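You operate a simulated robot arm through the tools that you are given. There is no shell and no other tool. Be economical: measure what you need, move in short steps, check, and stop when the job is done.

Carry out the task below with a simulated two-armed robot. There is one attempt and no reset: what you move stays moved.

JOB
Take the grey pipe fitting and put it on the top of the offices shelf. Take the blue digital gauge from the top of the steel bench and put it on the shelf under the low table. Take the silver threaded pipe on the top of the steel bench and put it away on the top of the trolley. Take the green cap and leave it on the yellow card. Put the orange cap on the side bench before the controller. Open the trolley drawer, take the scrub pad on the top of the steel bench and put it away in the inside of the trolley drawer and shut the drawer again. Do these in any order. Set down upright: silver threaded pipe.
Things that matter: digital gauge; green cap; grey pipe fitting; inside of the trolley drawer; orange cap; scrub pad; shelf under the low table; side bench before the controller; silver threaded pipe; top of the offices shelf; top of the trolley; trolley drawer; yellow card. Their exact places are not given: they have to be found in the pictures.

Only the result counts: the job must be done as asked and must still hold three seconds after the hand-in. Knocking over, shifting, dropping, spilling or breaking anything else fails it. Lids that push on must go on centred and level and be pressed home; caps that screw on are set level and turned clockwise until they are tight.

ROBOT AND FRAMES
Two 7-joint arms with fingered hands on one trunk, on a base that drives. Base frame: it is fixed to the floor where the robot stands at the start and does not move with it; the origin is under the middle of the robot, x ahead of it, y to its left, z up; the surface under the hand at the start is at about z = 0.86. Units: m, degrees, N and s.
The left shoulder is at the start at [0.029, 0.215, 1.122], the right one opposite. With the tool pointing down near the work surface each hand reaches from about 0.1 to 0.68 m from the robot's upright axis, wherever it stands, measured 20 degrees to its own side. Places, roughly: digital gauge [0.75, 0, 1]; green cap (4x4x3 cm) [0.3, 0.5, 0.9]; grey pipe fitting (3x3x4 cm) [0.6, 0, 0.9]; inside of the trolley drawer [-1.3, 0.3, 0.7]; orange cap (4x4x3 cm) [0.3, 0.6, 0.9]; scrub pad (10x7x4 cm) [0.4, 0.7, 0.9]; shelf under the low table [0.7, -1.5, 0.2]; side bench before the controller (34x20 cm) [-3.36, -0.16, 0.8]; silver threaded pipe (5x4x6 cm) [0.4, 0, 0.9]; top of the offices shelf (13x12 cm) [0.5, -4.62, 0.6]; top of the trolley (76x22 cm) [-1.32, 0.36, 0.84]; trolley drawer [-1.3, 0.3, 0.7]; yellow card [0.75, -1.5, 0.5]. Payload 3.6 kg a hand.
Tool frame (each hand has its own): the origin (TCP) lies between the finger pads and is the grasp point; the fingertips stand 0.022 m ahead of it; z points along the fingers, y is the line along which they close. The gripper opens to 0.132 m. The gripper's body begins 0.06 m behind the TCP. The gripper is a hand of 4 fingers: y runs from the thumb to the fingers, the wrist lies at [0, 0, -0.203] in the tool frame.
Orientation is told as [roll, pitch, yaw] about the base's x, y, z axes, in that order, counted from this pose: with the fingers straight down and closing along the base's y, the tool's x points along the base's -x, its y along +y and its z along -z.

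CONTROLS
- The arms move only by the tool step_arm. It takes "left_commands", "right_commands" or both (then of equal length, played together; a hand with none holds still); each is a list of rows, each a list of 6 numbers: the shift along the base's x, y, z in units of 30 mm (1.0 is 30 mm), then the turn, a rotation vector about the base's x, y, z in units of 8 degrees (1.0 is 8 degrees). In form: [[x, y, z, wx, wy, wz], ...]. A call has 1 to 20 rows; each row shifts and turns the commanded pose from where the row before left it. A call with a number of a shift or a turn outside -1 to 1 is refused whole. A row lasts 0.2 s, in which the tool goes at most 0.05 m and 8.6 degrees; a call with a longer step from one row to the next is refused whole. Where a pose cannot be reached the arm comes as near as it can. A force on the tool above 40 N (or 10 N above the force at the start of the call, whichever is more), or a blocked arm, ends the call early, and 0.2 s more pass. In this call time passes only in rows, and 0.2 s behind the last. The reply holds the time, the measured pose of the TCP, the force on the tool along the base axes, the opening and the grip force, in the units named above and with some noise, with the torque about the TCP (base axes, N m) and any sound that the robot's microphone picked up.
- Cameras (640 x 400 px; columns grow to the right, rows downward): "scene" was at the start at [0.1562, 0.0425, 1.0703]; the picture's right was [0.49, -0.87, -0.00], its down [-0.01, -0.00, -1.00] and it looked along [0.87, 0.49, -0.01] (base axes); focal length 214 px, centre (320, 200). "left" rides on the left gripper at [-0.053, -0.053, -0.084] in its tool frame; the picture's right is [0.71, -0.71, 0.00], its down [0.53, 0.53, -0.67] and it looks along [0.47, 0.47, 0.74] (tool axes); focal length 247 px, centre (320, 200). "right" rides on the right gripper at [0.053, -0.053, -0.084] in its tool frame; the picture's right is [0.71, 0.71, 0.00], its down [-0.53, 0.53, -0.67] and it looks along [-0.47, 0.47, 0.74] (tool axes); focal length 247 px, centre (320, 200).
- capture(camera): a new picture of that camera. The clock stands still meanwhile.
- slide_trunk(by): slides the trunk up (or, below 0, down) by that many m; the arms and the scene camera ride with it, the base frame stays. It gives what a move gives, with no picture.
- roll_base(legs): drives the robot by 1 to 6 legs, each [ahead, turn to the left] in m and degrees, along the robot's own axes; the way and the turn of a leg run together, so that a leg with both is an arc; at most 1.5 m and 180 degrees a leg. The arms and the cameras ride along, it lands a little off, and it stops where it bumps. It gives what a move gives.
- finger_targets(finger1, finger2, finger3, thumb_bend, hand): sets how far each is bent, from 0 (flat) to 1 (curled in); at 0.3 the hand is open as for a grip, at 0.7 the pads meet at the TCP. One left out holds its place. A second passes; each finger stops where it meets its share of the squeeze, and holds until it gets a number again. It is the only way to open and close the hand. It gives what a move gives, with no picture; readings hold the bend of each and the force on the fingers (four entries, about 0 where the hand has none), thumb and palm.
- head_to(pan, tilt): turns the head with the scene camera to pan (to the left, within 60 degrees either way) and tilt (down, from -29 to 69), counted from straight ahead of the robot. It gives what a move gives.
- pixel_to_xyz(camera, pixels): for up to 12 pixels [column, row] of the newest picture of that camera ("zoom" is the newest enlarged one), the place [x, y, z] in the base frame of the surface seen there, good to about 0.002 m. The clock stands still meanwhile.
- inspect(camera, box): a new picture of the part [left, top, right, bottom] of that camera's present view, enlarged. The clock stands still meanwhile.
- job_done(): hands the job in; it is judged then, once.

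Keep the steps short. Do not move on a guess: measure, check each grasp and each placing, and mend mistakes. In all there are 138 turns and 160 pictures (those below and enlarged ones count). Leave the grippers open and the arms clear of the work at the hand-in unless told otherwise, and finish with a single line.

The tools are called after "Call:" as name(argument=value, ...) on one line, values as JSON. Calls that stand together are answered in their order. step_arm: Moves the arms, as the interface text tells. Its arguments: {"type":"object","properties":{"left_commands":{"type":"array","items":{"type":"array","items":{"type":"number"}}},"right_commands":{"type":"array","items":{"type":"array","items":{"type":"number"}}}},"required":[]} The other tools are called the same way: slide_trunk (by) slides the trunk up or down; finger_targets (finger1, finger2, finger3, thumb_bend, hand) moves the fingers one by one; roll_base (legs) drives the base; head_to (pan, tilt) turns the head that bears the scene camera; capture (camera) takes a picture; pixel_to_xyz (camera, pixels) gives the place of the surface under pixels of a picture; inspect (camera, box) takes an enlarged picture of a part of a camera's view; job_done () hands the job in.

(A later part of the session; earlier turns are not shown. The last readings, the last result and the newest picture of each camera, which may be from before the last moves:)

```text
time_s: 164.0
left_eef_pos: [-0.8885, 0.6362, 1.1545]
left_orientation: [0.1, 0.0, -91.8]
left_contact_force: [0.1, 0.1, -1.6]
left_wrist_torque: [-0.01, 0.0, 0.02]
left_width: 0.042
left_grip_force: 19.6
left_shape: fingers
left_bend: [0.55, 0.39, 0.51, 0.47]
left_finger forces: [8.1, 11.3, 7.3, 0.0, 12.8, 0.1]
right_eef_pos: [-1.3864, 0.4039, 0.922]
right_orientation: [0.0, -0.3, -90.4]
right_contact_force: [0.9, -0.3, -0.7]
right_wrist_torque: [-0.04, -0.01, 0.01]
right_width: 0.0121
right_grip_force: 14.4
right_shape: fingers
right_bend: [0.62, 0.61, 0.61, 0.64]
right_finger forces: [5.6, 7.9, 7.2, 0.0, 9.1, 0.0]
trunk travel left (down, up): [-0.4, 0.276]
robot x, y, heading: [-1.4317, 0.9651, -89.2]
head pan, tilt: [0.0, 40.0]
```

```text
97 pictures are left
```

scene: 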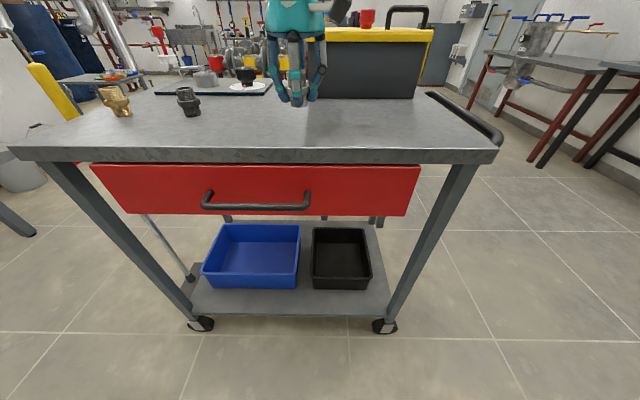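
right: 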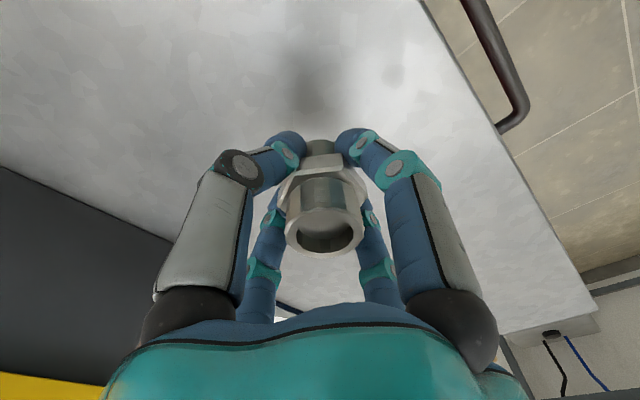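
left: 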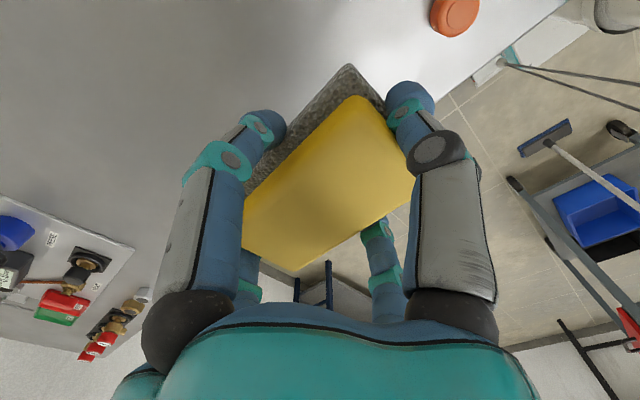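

I lower to near contact, then creep.

Call:
step_arm(right_commands=[[0, 0, -0.6, 0, 0, 0], [0, 0, -0.4, 0, 0, 0], [0, 0, -0.1, 0, 0, 0], [0, 0, -0.07, 0, 0, 0]])

Call:
inspect(camera="scene", box=[240, 40, 360, 130])

```text
time_s: 165.0
left_eef_pos: [-0.8881, 0.637, 1.1548]
left_orientation: [-0.2, 0.0, -91.7]
left_contact_force: [0.1, -0.7, -0.4]
left_wrist_torque: [0.0, -0.02, 0.0]
left_width: 0.0418
left_grip_force: 19.6
left_shape: fingers
left_bend: [0.55, 0.39, 0.51, 0.47]
left_finger forces: [8.1, 11.3, 7.3, 0.0, 12.7, 0.0]
right_eef_pos: [-1.4048, 0.3956, 0.8822]
right_orientation: [-0.4, -0.1, -92.3]
right_contact_force: [0.3, -1.1, 2.7]
right_wrist_torque: [0.0, -0.04, 0.0]
right_width: 0.0121
right_grip_force: 14.8
right_shape: fingers
right_bend: [0.62, 0.61, 0.61, 0.64]
right_finger forces: [5.4, 7.7, 7.4, 0.0, 9.1, 0.1]
trunk travel left (down, up): [-0.4, 0.276]
robot x, y, heading: [-1.4256, 0.9657, -89.3]
head pan, tilt: [0.0, 40.0]
```

```text
4.44 times, centred on (300, 85) of scene
```

zoom: 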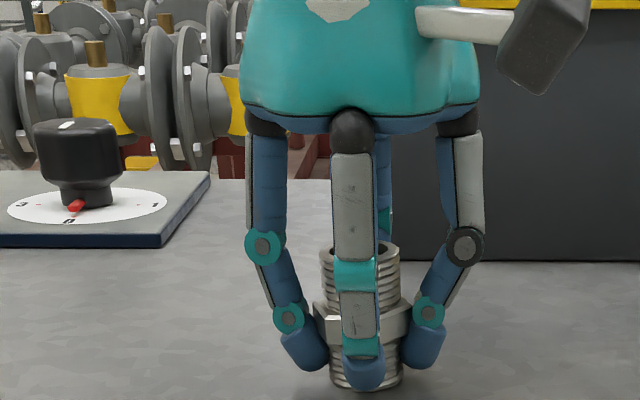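

Pipe is upright and nearly touching; creep a bit more.

Call:
step_arm(right_commands=[[0, 0, -0.05, 0, 0, 0], [0, 0, -0.05, 0, 0, 0]])

Call:
inspect(camera="scene", box=[240, 40, 360, 130])

```text
time_s: 165.6
left_eef_pos: [-0.8877, 0.6382, 1.1556]
left_orientation: [-0.1, -0.1, -91.8]
left_contact_force: [0.6, -0.3, -1.0]
left_wrist_torque: [0.0, 0.0, 0.03]
left_width: 0.0418
left_grip_force: 19.5
left_shape: fingers
left_bend: [0.55, 0.39, 0.51, 0.47]
left_finger forces: [8.1, 11.4, 7.3, 0.0, 12.8, 0.1]
right_eef_pos: [-1.4093, 0.3954, 0.8792]
right_orientation: [-0.6, -0.2, -92.7]
right_contact_force: [6.6, 1.5, 19.6]
right_wrist_torque: [0.08, -0.31, -0.04]
right_width: 0.0095
right_grip_force: 16.5
right_shape: fingers
right_bend: [0.63, 0.59, 0.61, 0.65]
right_finger forces: [7.0, 11.4, 6.5, 0.0, 8.3, 0.1]
trunk travel left (down, up): [-0.4, 0.276]
robot x, y, heading: [-1.4265, 0.9695, -89.3]
head pan, tilt: [0.0, 40.0]
```

```text
4.44 times, centred on (300, 85) of scene
```

zoom: 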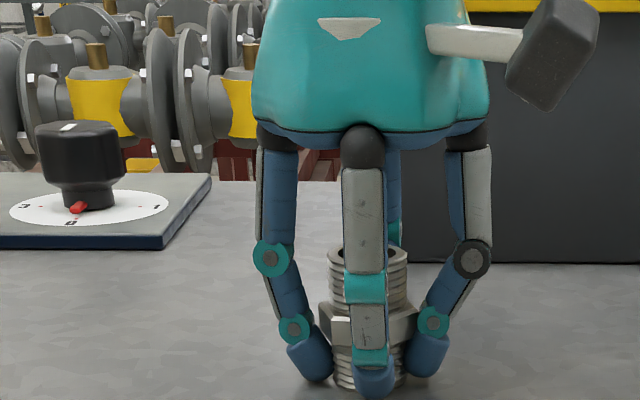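

Contact. I ease up slightly and open to 0.45.

Call:
step_arm(right_commands=[[0.05, 0, 0.05, 0, 0, 0]])

Call:
finger_targets(hand="right", finger1=0.45, finger2=0.45, finger3=0.45, thumb_bend=0.45)

Call:
inspect(camera="scene", box=[240, 40, 360, 130])

```text
time_s: 166.0
left_eef_pos: [-0.8871, 0.6388, 1.1551]
left_orientation: [-0.1, -0.2, -91.7]
left_contact_force: [1.0, -0.1, -0.3]
left_wrist_torque: [0.01, 0.02, -0.05]
left_width: 0.0419
left_grip_force: 19.8
left_shape: fingers
left_bend: [0.55, 0.39, 0.51, 0.47]
left_finger forces: [8.1, 11.4, 7.3, 0.1, 12.7, 0.0]
right_eef_pos: [-1.411, 0.3955, 0.8787]
right_orientation: [-0.8, 0.0, -93.1]
right_contact_force: [7.5, 2.9, 25.5]
right_wrist_torque: [0.09, -0.5, 0.0]
right_width: 0.009
right_grip_force: 19.4
right_shape: fingers
right_bend: [0.63, 0.59, 0.61, 0.66]
right_finger forces: [6.8, 18.1, 6.2, 0.1, 8.3, 0.0]
trunk travel left (down, up): [-0.4, 0.276]
robot x, y, heading: [-1.4313, 0.9678, -89.3]
head pan, tilt: [0.0, 40.0]
```

```text
time_s: 167.2
left_eef_pos: [-0.8882, 0.6362, 1.1548]
left_orientation: [0.0, 0.0, -91.8]
left_contact_force: [-0.2, 0.9, -0.1]
left_wrist_torque: [-0.04, 0.01, 0.02]
left_width: 0.042
left_grip_force: 19.9
left_shape: fingers
left_bend: [0.55, 0.39, 0.51, 0.47]
left_finger forces: [8.0, 11.4, 7.2, 0.0, 12.8, 0.0]
right_eef_pos: [-1.4161, 0.3895, 0.8806]
right_orientation: [-0.5, 0.1, -93.8]
right_contact_force: [0.3, -0.1, -0.9]
right_wrist_torque: [-0.02, -0.01, 0.0]
right_width: 0.0523
right_grip_force: 0.1
right_shape: fingers
right_bend: [0.45, 0.45, 0.45, 0.45]
right_finger forces: [0.0, 0.0, 0.0, 0.1, 0.0, 0.1]
trunk travel left (down, up): [-0.4, 0.276]
robot x, y, heading: [-1.4292, 0.9657, -89.3]
head pan, tilt: [0.0, 40.0]
stopped (right hand): the arm was blocked; the commanded pose is now the measured one
```

```text
4.44 times, centred on (300, 85) of scene
```

zoom: 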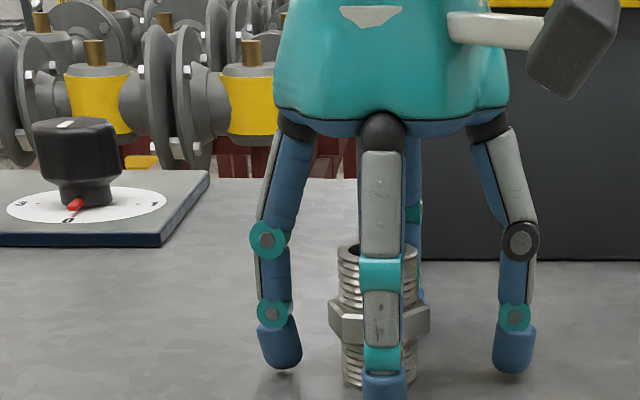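

The pipe stands upright, released. I lift straight up slowly.

Call:
step_arm(right_commands=[[0, 0, 0.5, 0, 0, 0], [0, 0, 0.7, 0, 0, 0], [0, 0, 0.8, 0, 0, 0], [0, 0, 0.8, 0, 0, 0]])

Call:
inspect(camera="scene", box=[160, 0, 480, 200])

```text
time_s: 168.2
left_eef_pos: [-0.8886, 0.6358, 1.1549]
left_orientation: [0.0, 0.0, -91.8]
left_contact_force: [0.4, 0.7, -0.7]
left_wrist_torque: [0.02, 0.05, -0.01]
left_width: 0.042
left_grip_force: 20.1
left_shape: fingers
left_bend: [0.55, 0.39, 0.51, 0.47]
left_finger forces: [8.0, 11.4, 7.4, 0.0, 12.7, 0.0]
right_eef_pos: [-1.4244, 0.3845, 0.9553]
right_orientation: [-0.8, 0.8, -94.6]
right_contact_force: [0.0, 1.0, -0.2]
right_wrist_torque: [-0.03, -0.02, -0.02]
right_width: 0.0523
right_grip_force: 0.1
right_shape: fingers
right_bend: [0.45, 0.45, 0.45, 0.45]
right_finger forces: [0.0, 0.0, 0.0, 0.0, 0.1, 0.1]
trunk travel left (down, up): [-0.4, 0.276]
robot x, y, heading: [-1.4277, 0.9658, -89.0]
head pan, tilt: [0.0, 40.0]
```

```text
2.00 times, centred on (320, 100) of scene
```

zoom: 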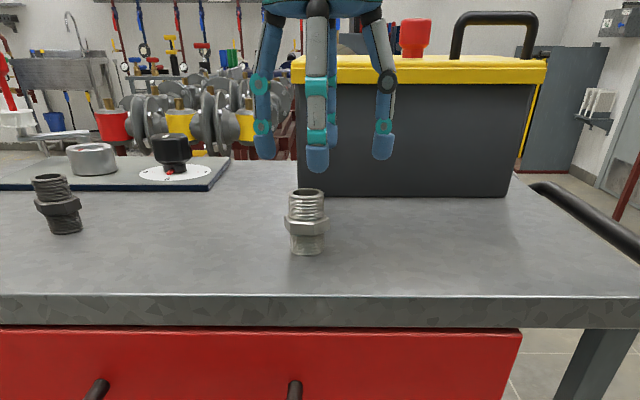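

Pipe stands upright on the trolley top. Now I retract the right hand and reorient it for the handle (yaw 45° off so two fingers go behind the bar, tilted 30° toward the drawer).

Call:
step_arm(right_commands=[[0, 0, 1, 0, 0, 0], [0, 0, 1, 0, 0, 0], [0, 0, 1, 0, 0, 0], [0, 0.3, 1, 0, 0, 0], [0.3, 1, 0, 0, 0, -0.625], [0.3, 1, 0, 0, 0, -0.625], [0.3, 1, 0, 0, 0, -0.625], [0.3, 1, 0, 0, 0, -0.625], [0.3, 1, 0, 0, 0, -0.625], [0.3, 1, 0, 0, 0, -0.625], [0.3, 1, 0, 0, 0, -0.625], [0.3, 0.9, 0, 0, 0, -0.625], [0, 0, -0.5, -0.625, 0, 0], [0, 0, -0.5, -0.625, 0, 0], [0, 0, -0.8, -0.625, 0, 0], [0, 0, -0.8, -0.625, 0, 0], [0, 0, -0.8, -0.625, 0, 0], [0, 0, -0.8, -0.625, 0, 0]])

Call:
capture(camera="scene")

Call:
capture(camera="right")

```text
time_s: 168.8
left_eef_pos: [-0.8889, 0.635, 1.1554]
left_orientation: [-0.1, 0.0, -91.8]
left_contact_force: [-0.6, 0.3, 0.3]
left_wrist_torque: [0.02, -0.01, 0.0]
left_width: 0.0417
left_grip_force: 19.8
left_shape: fingers
left_bend: [0.55, 0.39, 0.51, 0.47]
left_finger forces: [8.1, 11.5, 7.3, 0.1, 12.7, 0.0]
right_eef_pos: [-1.4612, 0.3966, 0.9326]
right_orientation: [-2.0, 9.2, -98.2]
right_contact_force: [0.0, -0.7, 0.2]
right_wrist_torque: [0.01, -0.04, -0.02]
right_width: 0.0525
right_grip_force: 0.0
right_shape: fingers
right_bend: [0.45, 0.45, 0.45, 0.45]
right_finger forces: [0.0, 0.0, 0.1, 0.0, 0.0, 0.0]
right hand out of reach, approached as far as the arm can: row 2
trunk travel left (down, up): [-0.4, 0.276]
robot x, y, heading: [-1.4299, 0.9645, -89.2]
head pan, tilt: [0.0, 40.0]
stopped in row 3 (right hand): the arm was blocked; the commanded pose is now the measured one
```

```text
92 pictures are left
```

scene: 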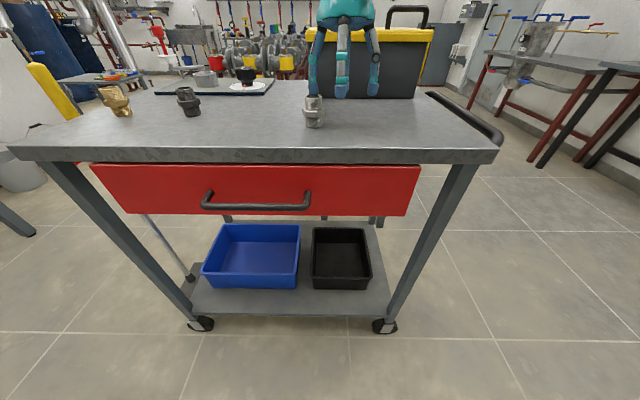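

```text
91 pictures are left
```

right: 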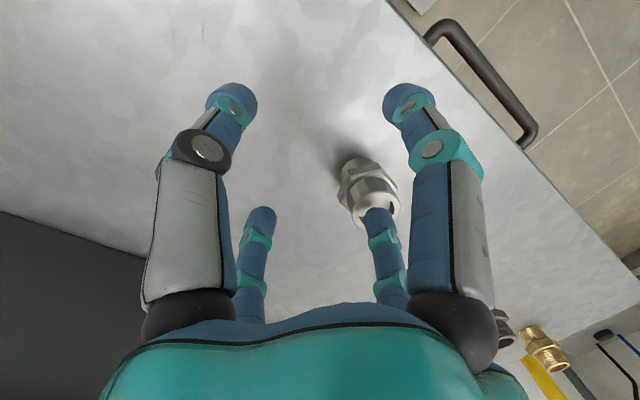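

The right arm is against some limit while close to the pipe. Raising the trunk lifts the hand straight up safely.

Call:
slide_trunk(by=0.15)

Call:
capture(camera="scene")

```text
time_s: 170.6
left_eef_pos: [-0.8879, 0.6364, 1.3056]
left_orientation: [-0.2, 0.0, -91.8]
left_contact_force: [1.0, 0.1, 0.3]
left_wrist_torque: [-0.03, 0.01, 0.04]
left_width: 0.0418
left_grip_force: 19.6
left_shape: fingers
left_bend: [0.55, 0.39, 0.51, 0.47]
left_finger forces: [8.1, 11.4, 7.3, 0.1, 12.7, 0.1]
right_eef_pos: [-1.4591, 0.3994, 1.0952]
right_orientation: [-1.9, 7.8, -98.0]
right_contact_force: [0.0, -0.6, -0.5]
right_wrist_torque: [-0.04, -0.01, 0.03]
right_width: 0.0527
right_grip_force: 0.1
right_shape: fingers
right_bend: [0.45, 0.45, 0.45, 0.45]
right_finger forces: [0.1, 0.0, 0.0, 0.0, 0.1, 0.0]
trunk travel left (down, up): [-0.55, 0.126]
robot x, y, heading: [-1.4308, 0.9631, -89.3]
head pan, tilt: [0.0, 40.0]
```

```text
90 pictures are left
```

scene: 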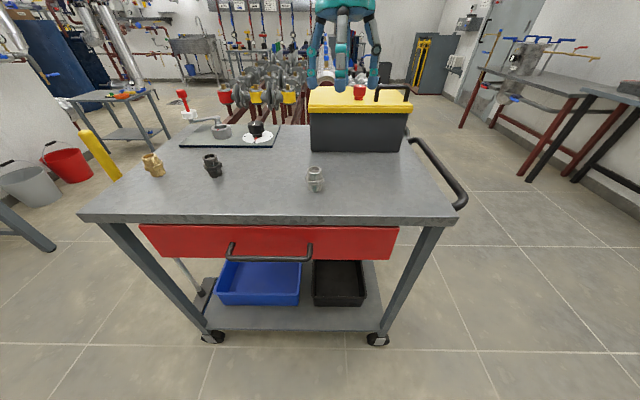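

Now I pull the right hand back (+y), slightly up.

Call:
step_arm(right_commands=[[0, 0.6, 0.4, 0, -0.2, 0], [0.2, 0.8, 0.2, 0, -0.3, 0], [0.2, 0.9, 0, 0.1, -0.3, 0], [0.3, 0.9, 0, 0.1, -0.2, 0], [0.3, 0.9, 0, 0, 0, 0], [0.3, 0.9, 0, 0, 0, 0], [0.3, 0.9, 0, 0, 0, 0]])

```text
time_s: 172.3
left_eef_pos: [-0.8886, 0.6366, 1.3069]
left_orientation: [-0.1, 0.0, -91.8]
left_contact_force: [-0.1, 0.3, -0.5]
left_wrist_torque: [-0.01, 0.0, -0.03]
left_width: 0.0418
left_grip_force: 19.5
left_shape: fingers
left_bend: [0.55, 0.39, 0.51, 0.47]
left_finger forces: [8.1, 11.3, 7.3, 0.0, 12.8, 0.0]
right_eef_pos: [-1.4295, 0.407, 1.099]
right_orientation: [6.4, 13.2, -106.6]
right_contact_force: [-0.4, -0.5, -0.3]
right_wrist_torque: [0.01, -0.03, 0.05]
right_width: 0.0526
right_grip_force: 0.0
right_shape: fingers
right_bend: [0.45, 0.45, 0.45, 0.45]
right_finger forces: [0.0, 0.1, 0.0, 0.0, 0.0, 0.0]
right hand out of reach, approached as far as the arm can: row 1, 2, 3, 4, 5, 6, 7
trunk travel left (down, up): [-0.55, 0.126]
robot x, y, heading: [-1.4308, 0.968, -89.1]
head pan, tilt: [0.0, 40.0]
stopped in row 7 (right hand): the arm was blocked; the commanded pose is now the measured one
```

The arm barely moves. I look at the right arm itself.

Call:
head_to(pan=-45, tilt=10)

Call:
capture(camera="scene")

Call:
capture(camera="left")

```text
time_s: 173.4
left_eef_pos: [-0.8887, 0.6361, 1.3064]
left_orientation: [-0.1, -0.1, -91.8]
left_contact_force: [-0.2, -0.4, -0.2]
left_wrist_torque: [0.0, -0.05, 0.01]
left_width: 0.0417
left_grip_force: 20.1
left_shape: fingers
left_bend: [0.55, 0.39, 0.51, 0.47]
left_finger forces: [8.1, 11.4, 7.3, 0.0, 12.7, 0.1]
right_eef_pos: [-1.4295, 0.4079, 1.1015]
right_orientation: [6.3, 13.1, -106.5]
right_contact_force: [0.6, -0.7, 0.0]
right_wrist_torque: [0.03, -0.01, -0.01]
right_width: 0.0523
right_grip_force: 0.0
right_shape: fingers
right_bend: [0.45, 0.45, 0.45, 0.45]
right_finger forces: [0.0, 0.1, 0.0, 0.1, 0.0, 0.1]
trunk travel left (down, up): [-0.55, 0.126]
robot x, y, heading: [-1.4273, 0.9628, -89.2]
head pan, tilt: [-45.0, 10.0]
```

```text
89 pictures are left
```

scene: 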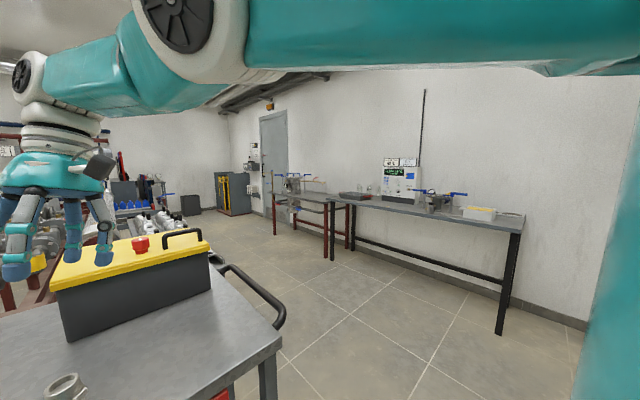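

```text
88 pictures are left
```

left: 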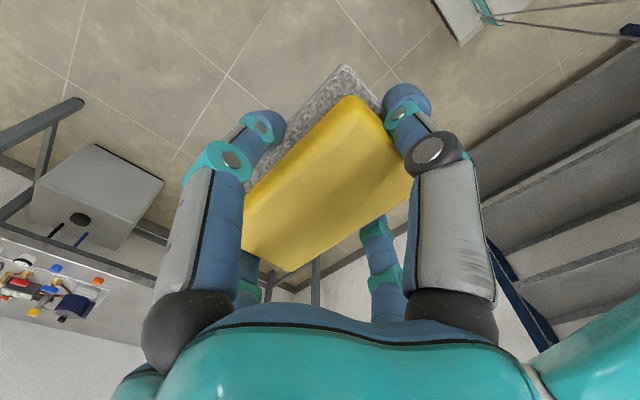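

Call:
pixel_to_xyz(camera="scene", pixels=[[190, 20], [230, 40], [300, 40], [450, 40], [600, 40], [100, 75], [55, 140], [30, 75]])

```text
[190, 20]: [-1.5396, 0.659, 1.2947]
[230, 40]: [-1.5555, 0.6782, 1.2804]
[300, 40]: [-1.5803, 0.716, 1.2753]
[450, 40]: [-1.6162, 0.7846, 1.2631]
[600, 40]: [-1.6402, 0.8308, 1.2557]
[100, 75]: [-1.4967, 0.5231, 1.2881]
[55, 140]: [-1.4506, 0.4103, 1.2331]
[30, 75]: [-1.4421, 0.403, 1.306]
```

The arm is stretched straight (singular). I try pulling straight back toward the shoulder in small steps without turning.

Call:
step_arm(right_commands=[[-0.1, 0.4, 0.1, 0, 0, 0], [-0.1, 0.4, 0.1, 0, 0, 0], [-0.1, 0.4, 0.1, 0, 0, 0]])

```text
time_s: 174.2
left_eef_pos: [-0.8881, 0.6357, 1.3072]
left_orientation: [0.0, 0.0, -91.9]
left_contact_force: [-0.1, 0.0, -0.7]
left_wrist_torque: [-0.01, 0.01, 0.03]
left_width: 0.0421
left_grip_force: 20.0
left_shape: fingers
left_bend: [0.55, 0.39, 0.51, 0.47]
left_finger forces: [8.0, 11.4, 7.3, 0.0, 12.7, 0.1]
right_eef_pos: [-1.4282, 0.4099, 1.1045]
right_orientation: [6.1, 13.7, -107.0]
right_contact_force: [-0.4, 0.4, 0.2]
right_wrist_torque: [-0.02, 0.02, -0.01]
right_width: 0.0524
right_grip_force: 0.1
right_shape: fingers
right_bend: [0.45, 0.45, 0.45, 0.45]
right_finger forces: [0.0, 0.0, 0.0, 0.0, 0.0, 0.0]
right hand out of reach, approached as far as the arm can: row 1, 2, 3
trunk travel left (down, up): [-0.55, 0.126]
robot x, y, heading: [-1.4271, 0.9696, -89.3]
head pan, tilt: [-45.0, 10.0]
```

I raise the trunk a bit more for clearance, then swing the hand toward its own side and inward to break the singular pose.

Call:
slide_trunk(by=0.12)

Call:
step_arm(right_commands=[[-0.6, 0.8, 0.3, 0, 0, 0], [-0.6, 0.8, 0.3, 0, 0, 0], [-0.6, 0.8, 0.3, 0, 0, 0], [-0.6, 0.8, 0.3, 0, 0, 0], [-0.6, 0.8, 0.3, 0, 0, 0], [-0.6, 0.8, 0.3, 0, 0, 0], [-0.6, 0.8, 0.3, 0, 0, 0], [-0.6, 0.8, 0.3, 0, 0, 0]])

Call:
capture(camera="scene")

```text
time_s: 175.7
left_eef_pos: [-0.8886, 0.6357, 1.4264]
left_orientation: [-0.1, -0.1, -91.7]
left_contact_force: [0.5, 0.4, -1.2]
left_wrist_torque: [-0.01, 0.02, 0.01]
left_width: 0.0419
left_grip_force: 20.0
left_shape: fingers
left_bend: [0.55, 0.39, 0.51, 0.47]
left_finger forces: [8.0, 11.5, 7.3, 0.1, 12.7, 0.0]
right_eef_pos: [-1.4264, 0.4086, 1.226]
right_orientation: [6.3, 13.4, -106.9]
right_contact_force: [0.4, -0.6, -0.2]
right_wrist_torque: [0.0, 0.02, -0.02]
right_width: 0.0525
right_grip_force: 0.2
right_shape: fingers
right_bend: [0.45, 0.45, 0.45, 0.45]
right_finger forces: [0.1, 0.0, 0.1, 0.0, 0.1, 0.0]
trunk travel left (down, up): [-0.67, 0.006]
robot x, y, heading: [-1.4285, 0.9659, -89.3]
head pan, tilt: [-45.0, 10.0]
```

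```text
time_s: 177.5
left_eef_pos: [-0.8879, 0.6352, 1.426]
left_orientation: [-0.1, -0.1, -91.8]
left_contact_force: [0.3, 0.1, -0.4]
left_wrist_torque: [-0.02, 0.0, -0.01]
left_width: 0.0417
left_grip_force: 20.1
left_shape: fingers
left_bend: [0.55, 0.39, 0.51, 0.47]
left_finger forces: [8.1, 11.4, 7.3, 0.1, 12.7, 0.0]
right_eef_pos: [-1.4823, 0.3983, 1.3186]
right_orientation: [6.4, 13.1, -106.0]
right_contact_force: [-0.2, -0.1, 0.5]
right_wrist_torque: [0.01, 0.03, -0.01]
right_width: 0.0526
right_grip_force: 0.1
right_shape: fingers
right_bend: [0.45, 0.45, 0.45, 0.45]
right_finger forces: [0.0, 0.1, 0.0, 0.1, 0.0, 0.0]
right hand out of reach, approached as far as the arm can: row 1, 2, 3, 4, 5, 6, 7, 8
trunk travel left (down, up): [-0.67, 0.006]
robot x, y, heading: [-1.4316, 0.9646, -89.4]
head pan, tilt: [-45.0, 10.0]
```

```text
87 pictures are left
```

scene: 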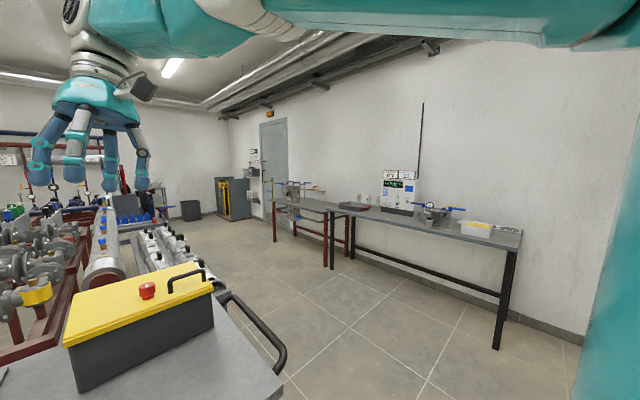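

I look up at the elbow to understand the arm's shape.

Call:
head_to(pan=-50, tilt=-25)

Call:
capture(camera="scene")

Call:
pixel_to_xyz(camera="scene", pixels=[[150, 180], [250, 180], [320, 180], [400, 180], [500, 180], [600, 180], [250, 120], [350, 120], [150, 120]])

```text
time_s: 178.5
left_eef_pos: [-0.8883, 0.6368, 1.4261]
left_orientation: [-0.1, 0.0, -91.8]
left_contact_force: [-0.4, 0.0, -0.2]
left_wrist_torque: [-0.04, 0.0, -0.01]
left_width: 0.0418
left_grip_force: 19.4
left_shape: fingers
left_bend: [0.55, 0.39, 0.51, 0.47]
left_finger forces: [8.1, 11.4, 7.4, 0.0, 12.7, 0.0]
right_eef_pos: [-1.4807, 0.3969, 1.3178]
right_orientation: [6.4, 13.1, -106.1]
right_contact_force: [-0.3, -0.2, 0.3]
right_wrist_torque: [-0.04, -0.02, 0.01]
right_width: 0.0527
right_grip_force: 0.1
right_shape: fingers
right_bend: [0.45, 0.45, 0.45, 0.45]
right_finger forces: [0.1, 0.0, 0.1, 0.0, 0.1, 0.1]
trunk travel left (down, up): [-0.67, 0.006]
robot x, y, heading: [-1.4281, 0.9649, -89.5]
head pan, tilt: [-50.0, -25.0]
```

```text
86 pictures are left
```

scene: 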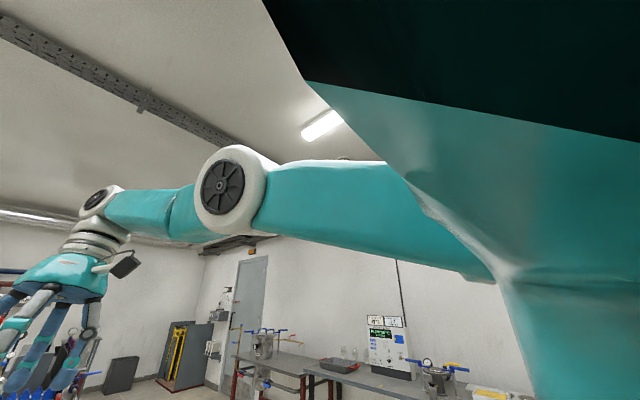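

```text
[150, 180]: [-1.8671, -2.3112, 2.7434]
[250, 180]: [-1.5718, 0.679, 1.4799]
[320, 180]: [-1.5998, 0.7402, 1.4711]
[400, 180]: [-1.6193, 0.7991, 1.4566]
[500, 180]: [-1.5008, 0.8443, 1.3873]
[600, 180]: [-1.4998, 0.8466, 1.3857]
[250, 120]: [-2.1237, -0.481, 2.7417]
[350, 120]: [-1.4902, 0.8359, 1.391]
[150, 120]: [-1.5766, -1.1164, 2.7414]
```

The elbow is straight (or just past straight). I command a short outward stretch then a long inward pull to make it bend the right way.

Call:
step_arm(right_commands=[[0.29, -0.93, 0.2, 0, 0, 0], [0.29, -0.93, 0.2, 0, 0, 0], [0.29, -0.93, 0.2, 0, 0, 0], [-0.3, 0.95, -0.3, 0, 0, 0], [-0.3, 0.95, -0.3, 0, 0, 0], [-0.3, 0.95, -0.3, 0, 0, 0], [-0.3, 0.95, -0.3, 0, 0, 0], [-0.3, 0.95, -0.3, 0, 0, 0], [-0.3, 0.95, -0.3, 0, 0, 0], [-0.3, 0.95, -0.3, 0, 0, 0], [-0.3, 0.95, -0.3, 0, 0, 0], [-0.3, 0.95, -0.3, 0, 0, 0]])

```text
time_s: 181.1
left_eef_pos: [-0.8879, 0.6358, 1.4263]
left_orientation: [-0.2, 0.0, -91.8]
left_contact_force: [0.6, -0.3, -0.4]
left_wrist_torque: [0.02, 0.01, 0.03]
left_width: 0.0417
left_grip_force: 20.4
left_shape: fingers
left_bend: [0.55, 0.39, 0.51, 0.47]
left_finger forces: [8.1, 11.4, 7.3, 0.0, 12.7, 0.1]
right_eef_pos: [-1.4823, 0.3925, 1.2819]
right_orientation: [6.2, 13.2, -106.1]
right_contact_force: [0.8, -0.1, 0.4]
right_wrist_torque: [0.0, -0.01, 0.03]
right_width: 0.0526
right_grip_force: 0.2
right_shape: fingers
right_bend: [0.45, 0.45, 0.45, 0.45]
right_finger forces: [0.0, 0.0, 0.0, 0.0, 0.0, 0.0]
right hand out of reach, approached as far as the arm can: row 1, 2, 3, 4, 5, 6, 7, 8, 9, 10, 11, 12
trunk travel left (down, up): [-0.67, 0.006]
robot x, y, heading: [-1.434, 0.9656, -89.4]
head pan, tilt: [-50.0, -25.0]
```

Still stuck; perhaps the wrist is at its limit with the hand pointing down. I try letting the fingers swing forward (wx negative) while pulling in.

Call:
step_arm(right_commands=[[0, 0.2, 0, -0.9, 0, 0], [0, 0.2, 0, -0.9, 0, 0], [0, 0.2, 0, -0.9, 0, 0], [0, 0.2, 0, -0.9, 0, 0], [0, 0.5, 0, -0.5, 0, 0], [0, 0.8, 0, 0, 0, 0], [0, 0.8, 0, 0, 0, 0]])

Call:
capture(camera="scene")

```text
time_s: 182.7
left_eef_pos: [-0.8876, 0.6348, 1.426]
left_orientation: [0.0, 0.0, -91.8]
left_contact_force: [-0.5, -0.7, -0.9]
left_wrist_torque: [0.04, 0.0, 0.01]
left_width: 0.0418
left_grip_force: 19.8
left_shape: fingers
left_bend: [0.55, 0.39, 0.51, 0.47]
left_finger forces: [8.1, 11.3, 7.3, 0.1, 12.7, 0.0]
right_eef_pos: [-1.4345, 0.2988, 1.3001]
right_orientation: [15.4, -18.3, -107.9]
right_contact_force: [-0.7, -0.6, 0.0]
right_wrist_torque: [0.01, 0.0, -0.02]
right_width: 0.0523
right_grip_force: 0.0
right_shape: fingers
right_bend: [0.45, 0.45, 0.45, 0.45]
right_finger forces: [0.0, 0.0, 0.0, 0.0, 0.0, 0.1]
right hand out of reach, approached as far as the arm can: row 1, 2, 3, 4, 5, 6, 7
trunk travel left (down, up): [-0.67, 0.006]
robot x, y, heading: [-1.4253, 0.9639, -89.5]
head pan, tilt: [-50.0, -25.0]
```

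```text
85 pictures are left
```

scene: 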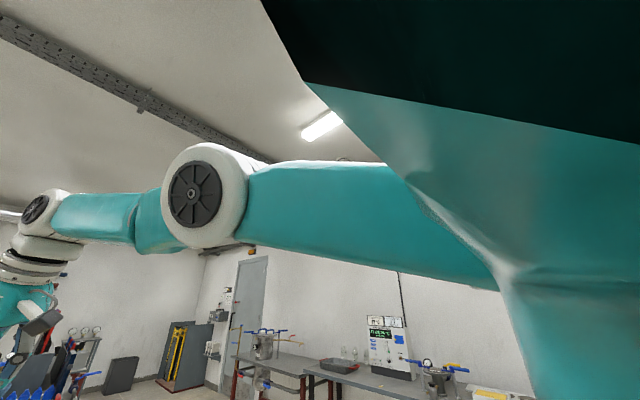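

Elbow remains straight when swinging fingers up. I try rotating the other way (fingers back toward the robot), which should force the elbow to flex.

Call:
step_arm(right_commands=[[0, 0, 0, 1, 0, 0], [0, 0, 0, 1, 0, 0], [0, 0, 0, 1, 0, 0], [0, 0, 0, 1, 0, 0], [0, 0, 0, 1, 0, 0], [0, 0, 0, 1, 0, 0], [0, 0.3, 0, 1, 0, 0], [0, 0.3, 0, 1, 0, 0], [0, 0.3, 0, 1, 0, 0], [0, 0.3, 0, 1, 0, 0], [0, 0.3, 0, 1, 0, 0]])

Call:
capture(camera="scene")

```text
time_s: 185.1
left_eef_pos: [-0.8879, 0.6357, 1.4252]
left_orientation: [0.0, -0.1, -91.8]
left_contact_force: [-0.6, -0.4, -0.3]
left_wrist_torque: [-0.01, 0.01, 0.0]
left_width: 0.042
left_grip_force: 20.1
left_shape: fingers
left_bend: [0.55, 0.39, 0.51, 0.47]
left_finger forces: [8.1, 11.4, 7.3, 0.0, 12.8, 0.0]
right_eef_pos: [-1.486, 0.4283, 1.2967]
right_orientation: [3.4, 24.1, -106.9]
right_contact_force: [-0.3, 0.3, 0.0]
right_wrist_torque: [-0.02, -0.03, 0.01]
right_width: 0.0525
right_grip_force: 0.0
right_shape: fingers
right_bend: [0.45, 0.45, 0.45, 0.45]
right_finger forces: [0.0, 0.0, 0.0, 0.1, 0.1, 0.0]
right hand out of reach, approached as far as the arm can: row 1, 2, 3, 4, 5, 6, 7, 8, 9, 10, 11
trunk travel left (down, up): [-0.67, 0.006]
robot x, y, heading: [-1.4279, 0.9633, -89.3]
head pan, tilt: [-50.0, -25.0]
```

```text
84 pictures are left
```

scene: 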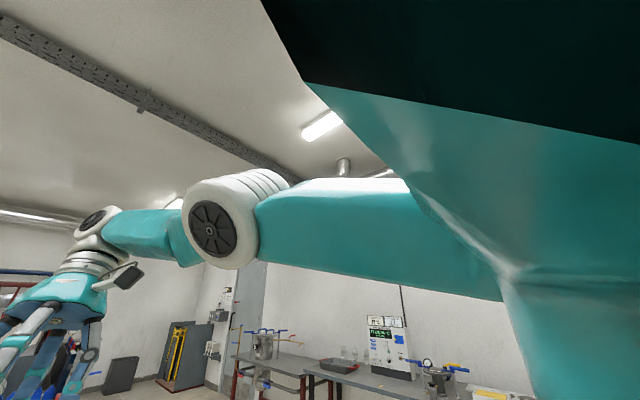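

I command a known-good travel pose (level, yaw -90, closer in) and give it extra rows to converge.

Call:
step_arm(right_commands=[[0.14, 0.64, 0.47, -0.3, 0, 0.21], [0.14, 0.64, 0.47, -0.3, 0, 0.21], [0.14, 0.64, 0.47, -0.3, 0, 0.21], [0.14, 0.64, 0.47, -0.3, 0, 0.21], [0.14, 0.64, 0.47, -0.3, 0, 0.21], [0.14, 0.64, 0.47, -0.3, 0, 0.21], [0.14, 0.64, 0.47, -0.3, 0, 0.21], [0.14, 0.64, 0.47, -0.3, 0, 0.21], [0.14, 0.64, 0.47, -0.3, 0, 0.21], [0.14, 0.64, 0.47, -0.3, 0, 0.21], [0, 0, 0, 0, 0, 0], [0, 0, 0, 0, 0, 0], [0, 0, 0, 0, 0, 0], [0, 0, 0, 0, 0, 0], [0, 0, 0, 0, 0, 0], [0, 0, 0, 0, 0, 0]])

```text
time_s: 186.9
left_eef_pos: [-0.8892, 0.6355, 1.4265]
left_orientation: [-0.1, 0.0, -91.7]
left_contact_force: [0.3, 1.3, -1.0]
left_wrist_torque: [0.01, -0.01, 0.03]
left_width: 0.0418
left_grip_force: 19.5
left_shape: fingers
left_bend: [0.55, 0.39, 0.51, 0.47]
left_finger forces: [8.1, 11.3, 7.3, 0.0, 12.7, 0.0]
right_eef_pos: [-1.4466, 0.432, 1.371]
right_orientation: [6.7, 14.3, -98.0]
right_contact_force: [-0.3, 0.6, 0.2]
right_wrist_torque: [0.05, -0.01, 0.03]
right_width: 0.0526
right_grip_force: 0.1
right_shape: fingers
right_bend: [0.45, 0.45, 0.45, 0.45]
right_finger forces: [0.0, 0.0, 0.1, 0.0, 0.0, 0.1]
right hand out of reach, approached as far as the arm can: row 1, 2, 3, 4, 5, 6, 7, 8
trunk travel left (down, up): [-0.67, 0.006]
robot x, y, heading: [-1.4319, 0.9658, -89.3]
head pan, tilt: [-50.0, -25.0]
stopped in row 8 (right hand): the arm was blocked; the commanded pose is now the measured one
```

Tangential motion does work, so I swing the arm to its own side (robot's right), turning the hand with it, to free the joint.

Call:
step_arm(right_commands=[[-0.9, -0.15, 0, 0, 0, -0.4], [-0.9, -0.15, 0, 0, 0, -0.4], [-0.9, -0.1, 0, 0, 0, -0.4], [-0.9, -0.1, 0, 0, 0, -0.4], [-0.9, 0, 0, 0, 0, -0.4], [-0.9, 0, 0, 0, 0, -0.4], [-0.9, 0.1, 0, 0, 0, -0.4], [-0.9, 0.2, 0, 0, 0, -0.4], [-0.9, 0.3, 0, 0, 0, -0.4], [-0.9, 0.4, 0, 0, 0, -0.4], [-0.9, 0.5, 0, 0, 0, -0.4], [-0.9, 0.5, 0, 0, 0, -0.4], [-0.8, 0.6, 0, 0, 0, -0.4], [-0.8, 0.7, 0, 0, 0, -0.4], [-0.7, 0.8, 0, 0, 0, -0.4], [-0.7, 0.8, 0, 0, 0, -0.4]])

Call:
head_to(pan=-60, tilt=0)

Call:
capture(camera="scene")

```text
time_s: 190.3
left_eef_pos: [-0.8891, 0.637, 1.427]
left_orientation: [-0.1, 0.1, -91.8]
left_contact_force: [-0.1, 0.2, -0.1]
left_wrist_torque: [-0.01, 0.04, -0.03]
left_width: 0.0418
left_grip_force: 19.7
left_shape: fingers
left_bend: [0.55, 0.39, 0.51, 0.47]
left_finger forces: [7.9, 11.4, 7.3, 0.0, 12.7, 0.0]
right_eef_pos: [-1.8679, 0.4001, 1.4078]
right_orientation: [6.8, 14.2, -148.9]
right_contact_force: [1.0, -0.1, 0.1]
right_wrist_torque: [-0.01, -0.03, 0.05]
right_width: 0.0526
right_grip_force: 0.1
right_shape: fingers
right_bend: [0.45, 0.45, 0.45, 0.45]
right_finger forces: [0.1, 0.1, 0.0, 0.0, 0.0, 0.0]
right hand out of reach, approached as far as the arm can: row 1, 2, 3, 4, 5, 6, 7, 8, 9, 10, 11, 12, 13, 14, 15, 16
trunk travel left (down, up): [-0.67, 0.006]
robot x, y, heading: [-1.4255, 0.9701, -89.1]
head pan, tilt: [-50.0, -25.0]
```

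```text
time_s: 191.2
left_eef_pos: [-0.888, 0.6358, 1.426]
left_orientation: [-0.1, 0.0, -91.8]
left_contact_force: [0.6, -0.2, -0.8]
left_wrist_torque: [-0.03, 0.02, -0.04]
left_width: 0.0419
left_grip_force: 20.1
left_shape: fingers
left_bend: [0.55, 0.39, 0.51, 0.47]
left_finger forces: [7.9, 11.5, 7.2, 0.0, 12.6, 0.0]
right_eef_pos: [-1.8672, 0.3997, 1.4074]
right_orientation: [6.6, 14.2, -148.9]
right_contact_force: [0.8, 0.3, 0.4]
right_wrist_torque: [-0.02, 0.01, -0.03]
right_width: 0.0524
right_grip_force: 0.1
right_shape: fingers
right_bend: [0.45, 0.45, 0.45, 0.45]
right_finger forces: [0.0, 0.0, 0.0, 0.0, 0.1, 0.0]
trunk travel left (down, up): [-0.67, 0.006]
robot x, y, heading: [-1.4296, 0.966, -88.9]
head pan, tilt: [-60.0, 0.0]
```

```text
83 pictures are left
```

scene: 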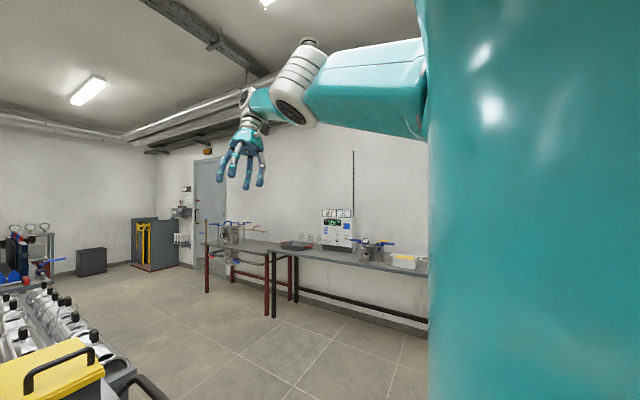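

The shape looks more bent now. I test an inward pull.

Call:
step_arm(right_commands=[[0.3, 0.9, 0, 0, 0, 0.2], [0.3, 0.9, 0, 0, 0, 0.2], [0.3, 0.9, 0, 0, 0, 0.2], [0.3, 0.9, 0, 0, 0, 0.2], [0.3, 0.9, 0, 0, 0, 0.2], [0.3, 0.9, 0, 0, 0, 0.2]])

Call:
capture(camera="scene")

Call:
pixel_to_xyz(camera="scene", pixels=[[400, 100], [340, 95], [290, 110], [265, 100], [245, 100], [250, 130]])

```text
time_s: 192.6
left_eef_pos: [-0.8885, 0.6357, 1.4253]
left_orientation: [-0.1, 0.0, -91.8]
left_contact_force: [-0.3, 0.8, -0.2]
left_wrist_torque: [0.02, -0.02, -0.02]
left_width: 0.042
left_grip_force: 19.9
left_shape: fingers
left_bend: [0.55, 0.39, 0.51, 0.47]
left_finger forces: [8.0, 11.4, 7.3, 0.1, 12.6, 0.1]
right_eef_pos: [-1.8623, 0.4033, 1.4075]
right_orientation: [6.6, 14.2, -139.3]
right_contact_force: [0.3, 0.2, 0.4]
right_wrist_torque: [-0.01, -0.01, -0.02]
right_width: 0.0524
right_grip_force: 0.2
right_shape: fingers
right_bend: [0.45, 0.45, 0.45, 0.45]
right_finger forces: [0.0, 0.0, 0.0, 0.1, 0.1, 0.0]
right hand out of reach, approached as far as the arm can: row 1, 2, 3, 4, 5, 6
trunk travel left (down, up): [-0.67, 0.006]
robot x, y, heading: [-1.4294, 0.9643, -89.3]
head pan, tilt: [-60.0, 0.0]
```

```text
82 pictures are left
```

scene: 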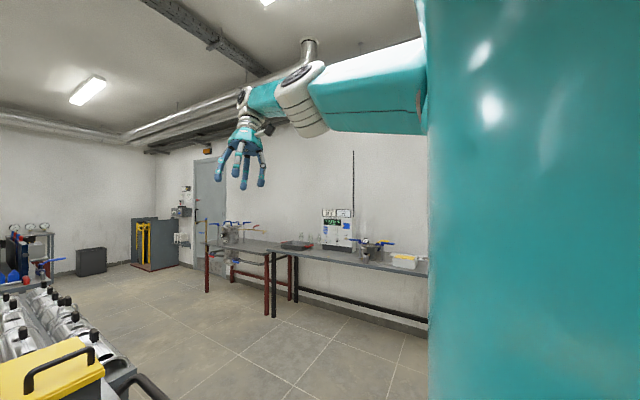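

```text
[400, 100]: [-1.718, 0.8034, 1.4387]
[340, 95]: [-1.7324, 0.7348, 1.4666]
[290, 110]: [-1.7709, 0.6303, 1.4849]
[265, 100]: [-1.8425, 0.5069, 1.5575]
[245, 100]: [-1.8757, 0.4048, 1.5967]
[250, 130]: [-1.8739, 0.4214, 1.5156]
```

The elbow is exactly straight; only its orientation effect can unlock it. Its axis is now vertical, so I turn the hand strongly left (+z) to force flexion.

Call:
step_arm(right_commands=[[0, 0, 0, 0, 0, 1], [0, 0, 0, 0, 0, 1], [0, 0, 0, 0, 0, 1], [0, 0, 0, 0, 0, 1], [0, 0, 0, 0, 0, 1], [0, 0, 0, 0, 0, 1], [0, 0, 0, 0, 0, 1], [0, 0, 0, 0, 0, 1], [0, 0, 0, 0, 0, 1], [0, 0, 0, 0, 0, 1], [0, 0, 0, 0, 0, 1], [0, 0, 0, 0, 0, 1], [0, 0, 0, 0, 0, 1], [0, 0, 0, 0, 0, 1]])

Call:
capture(camera="scene")

```text
time_s: 195.6
left_eef_pos: [-0.8879, 0.6365, 1.4269]
left_orientation: [-0.1, 0.0, -91.8]
left_contact_force: [-1.1, -0.2, -0.8]
left_wrist_torque: [0.02, -0.03, -0.01]
left_width: 0.042
left_grip_force: 19.6
left_shape: fingers
left_bend: [0.55, 0.39, 0.51, 0.47]
left_finger forces: [8.0, 11.4, 7.4, 0.0, 12.5, 0.0]
right_eef_pos: [-1.8403, 0.4058, 1.3531]
right_orientation: [6.5, 14.1, -31.2]
right_contact_force: [-0.3, 0.4, -0.3]
right_wrist_torque: [0.05, 0.0, 0.03]
right_width: 0.0525
right_grip_force: 0.0
right_shape: fingers
right_bend: [0.45, 0.45, 0.45, 0.45]
right_finger forces: [0.0, 0.1, 0.1, 0.0, 0.1, 0.0]
right hand out of reach, approached as far as the arm can: row 1, 2, 3, 4, 6, 7
trunk travel left (down, up): [-0.67, 0.006]
robot x, y, heading: [-1.4293, 0.9685, -89.3]
head pan, tilt: [-60.0, 0.0]
```

```text
81 pictures are left
```

scene: 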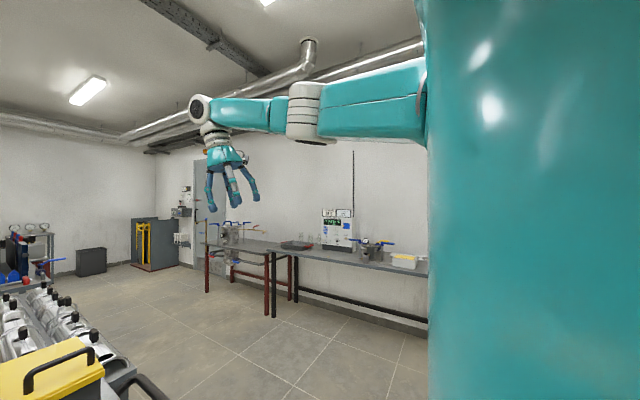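

The last rows were reachable—elbow freed. Now I pull inward while turning back gradually.

Call:
step_arm(right_commands=[[0.3, 0.7, -0.2, 0, 0, 0], [0.4, 0.7, -0.2, 0, 0, 0], [0.5, 0.7, -0.2, 0, 0, 0], [0.7, 0.4, -0.2, 0, 0, -0.3], [0.8, 0.2, -0.2, 0, 0, -0.5], [0.8, 0.2, -0.2, -0.1, -0.2, -0.5], [0.8, 0.1, -0.2, -0.1, -0.2, -0.5], [0.8, 0, -0.2, -0.1, -0.2, -0.5], [0.8, 0, -0.2, -0.1, -0.2, -0.5], [0.8, 0, -0.2, -0.1, -0.2, -0.5]])

Call:
capture(camera="scene")

```text
time_s: 197.8
left_eef_pos: [-0.8873, 0.6353, 1.4268]
left_orientation: [0.0, 0.0, -91.8]
left_contact_force: [-0.2, -0.3, -1.0]
left_wrist_torque: [0.0, 0.01, -0.04]
left_width: 0.0419
left_grip_force: 20.0
left_shape: fingers
left_bend: [0.55, 0.39, 0.51, 0.47]
left_finger forces: [8.0, 11.3, 7.3, 0.1, 12.6, 0.0]
right_eef_pos: [-1.6388, 0.4974, 1.2911]
right_orientation: [9.9, 5.9, -57.3]
right_contact_force: [-0.4, 0.2, 0.5]
right_wrist_torque: [0.02, -0.02, 0.01]
right_width: 0.0526
right_grip_force: 0.0
right_shape: fingers
right_bend: [0.45, 0.45, 0.45, 0.45]
right_finger forces: [0.0, 0.0, 0.0, 0.1, 0.0, 0.0]
trunk travel left (down, up): [-0.67, 0.006]
robot x, y, heading: [-1.4303, 0.9696, -89.3]
head pan, tilt: [-60.0, 0.0]
```

```text
80 pictures are left
```

scene: 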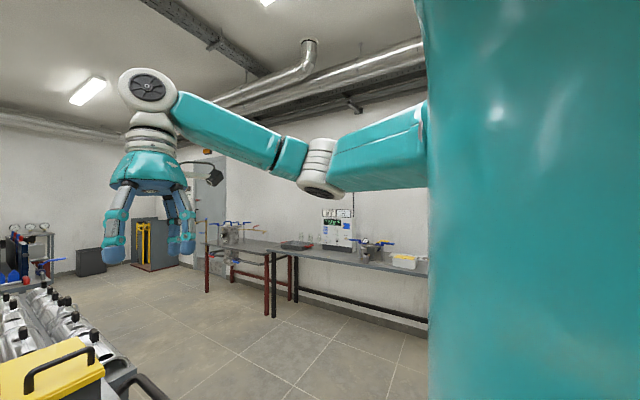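

Free again. Now I orient for the handle (yaw ≈ -45, tilt 30° toward drawer) and lower the trunk.

Call:
step_arm(right_commands=[[0.6, 0.6, 0, 0, 0, 0.75], [0.6, 0.6, 0, 0, 0, 0.75], [0.8, 0.4, 0, -0.5, 0.065, 0], [0.8, 0.4, 0, -0.5, 0.065, 0], [0.8, 0.4, 0, -0.5, 0.065, 0], [0.8, 0.4, 0, -0.5, 0.065, 0], [0.8, 0.3, 0, -0.5, 0.065, 0], [0.8, 0.3, 0, -0.5, 0.065, 0], [0.8, 0.3, 0, -0.5, 0.065, 0], [0.8, 0.2, 0, -0.5, 0.065, 0], [0.8, 0, 0, -0.5, 0.065, 0], [0.8, 0, 0, -0.5, 0.065, 0]])

Call:
slide_trunk(by=-0.35)

Call:
head_to(pan=0, tilt=45)

Call:
capture(camera="scene")

```text
time_s: 200.4
left_eef_pos: [-0.8865, 0.6365, 1.4259]
left_orientation: [-0.1, 0.1, -91.8]
left_contact_force: [-0.3, 0.5, -0.7]
left_wrist_torque: [-0.01, 0.01, 0.02]
left_width: 0.0421
left_grip_force: 19.4
left_shape: fingers
left_bend: [0.55, 0.39, 0.51, 0.47]
left_finger forces: [8.0, 11.4, 7.3, 0.0, 12.5, 0.0]
right_eef_pos: [-1.3594, 0.6123, 1.2916]
right_orientation: [-22.8, -18.4, -41.4]
right_contact_force: [-0.1, -0.2, -0.1]
right_wrist_torque: [-0.03, 0.01, -0.01]
right_width: 0.0522
right_grip_force: 0.2
right_shape: fingers
right_bend: [0.45, 0.45, 0.45, 0.45]
right_finger forces: [0.0, 0.0, 0.0, 0.1, 0.0, 0.1]
trunk travel left (down, up): [-0.67, 0.006]
robot x, y, heading: [-1.4284, 0.9636, -89.5]
head pan, tilt: [-60.0, 0.0]
```

```text
time_s: 203.8
left_eef_pos: [-0.8881, 0.6371, 1.0768]
left_orientation: [-0.1, 0.0, -91.8]
left_contact_force: [-0.4, -0.6, 0.1]
left_wrist_torque: [-0.01, 0.03, -0.01]
left_width: 0.0416
left_grip_force: 19.4
left_shape: fingers
left_bend: [0.55, 0.39, 0.51, 0.47]
left_finger forces: [8.0, 11.4, 7.3, 0.0, 12.6, 0.0]
right_eef_pos: [-1.3628, 0.614, 0.9438]
right_orientation: [-22.7, -18.4, -41.4]
right_contact_force: [0.4, -0.4, 1.0]
right_wrist_torque: [0.02, 0.0, 0.0]
right_width: 0.0526
right_grip_force: 0.0
right_shape: fingers
right_bend: [0.45, 0.45, 0.45, 0.45]
right_finger forces: [0.0, 0.0, 0.1, 0.1, 0.0, 0.0]
trunk travel left (down, up): [-0.32, 0.356]
robot x, y, heading: [-1.4292, 0.969, -89.1]
head pan, tilt: [-60.0, 0.0]
```

```text
time_s: 205.1
left_eef_pos: [-0.8879, 0.6361, 1.0781]
left_orientation: [-0.1, 0.0, -91.8]
left_contact_force: [-0.1, -0.5, -0.7]
left_wrist_torque: [-0.01, 0.02, -0.04]
left_width: 0.0417
left_grip_force: 20.2
left_shape: fingers
left_bend: [0.55, 0.39, 0.51, 0.47]
left_finger forces: [8.0, 11.5, 7.3, 0.1, 12.6, 0.0]
right_eef_pos: [-1.3628, 0.6127, 0.9429]
right_orientation: [-22.8, -18.4, -41.4]
right_contact_force: [-1.0, -0.2, 0.4]
right_wrist_torque: [0.0, 0.01, -0.03]
right_width: 0.0526
right_grip_force: 0.0
right_shape: fingers
right_bend: [0.45, 0.45, 0.45, 0.45]
right_finger forces: [0.0, 0.0, 0.1, 0.1, 0.0, 0.0]
trunk travel left (down, up): [-0.32, 0.356]
robot x, y, heading: [-1.4261, 0.9632, -89.1]
head pan, tilt: [0.0, 45.0]
```

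```text
79 pictures are left
```

scene: 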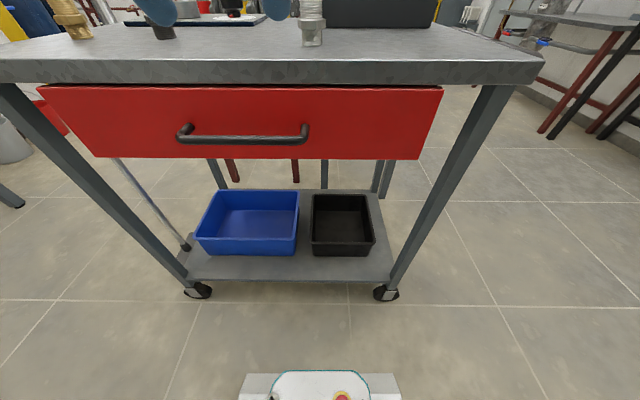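

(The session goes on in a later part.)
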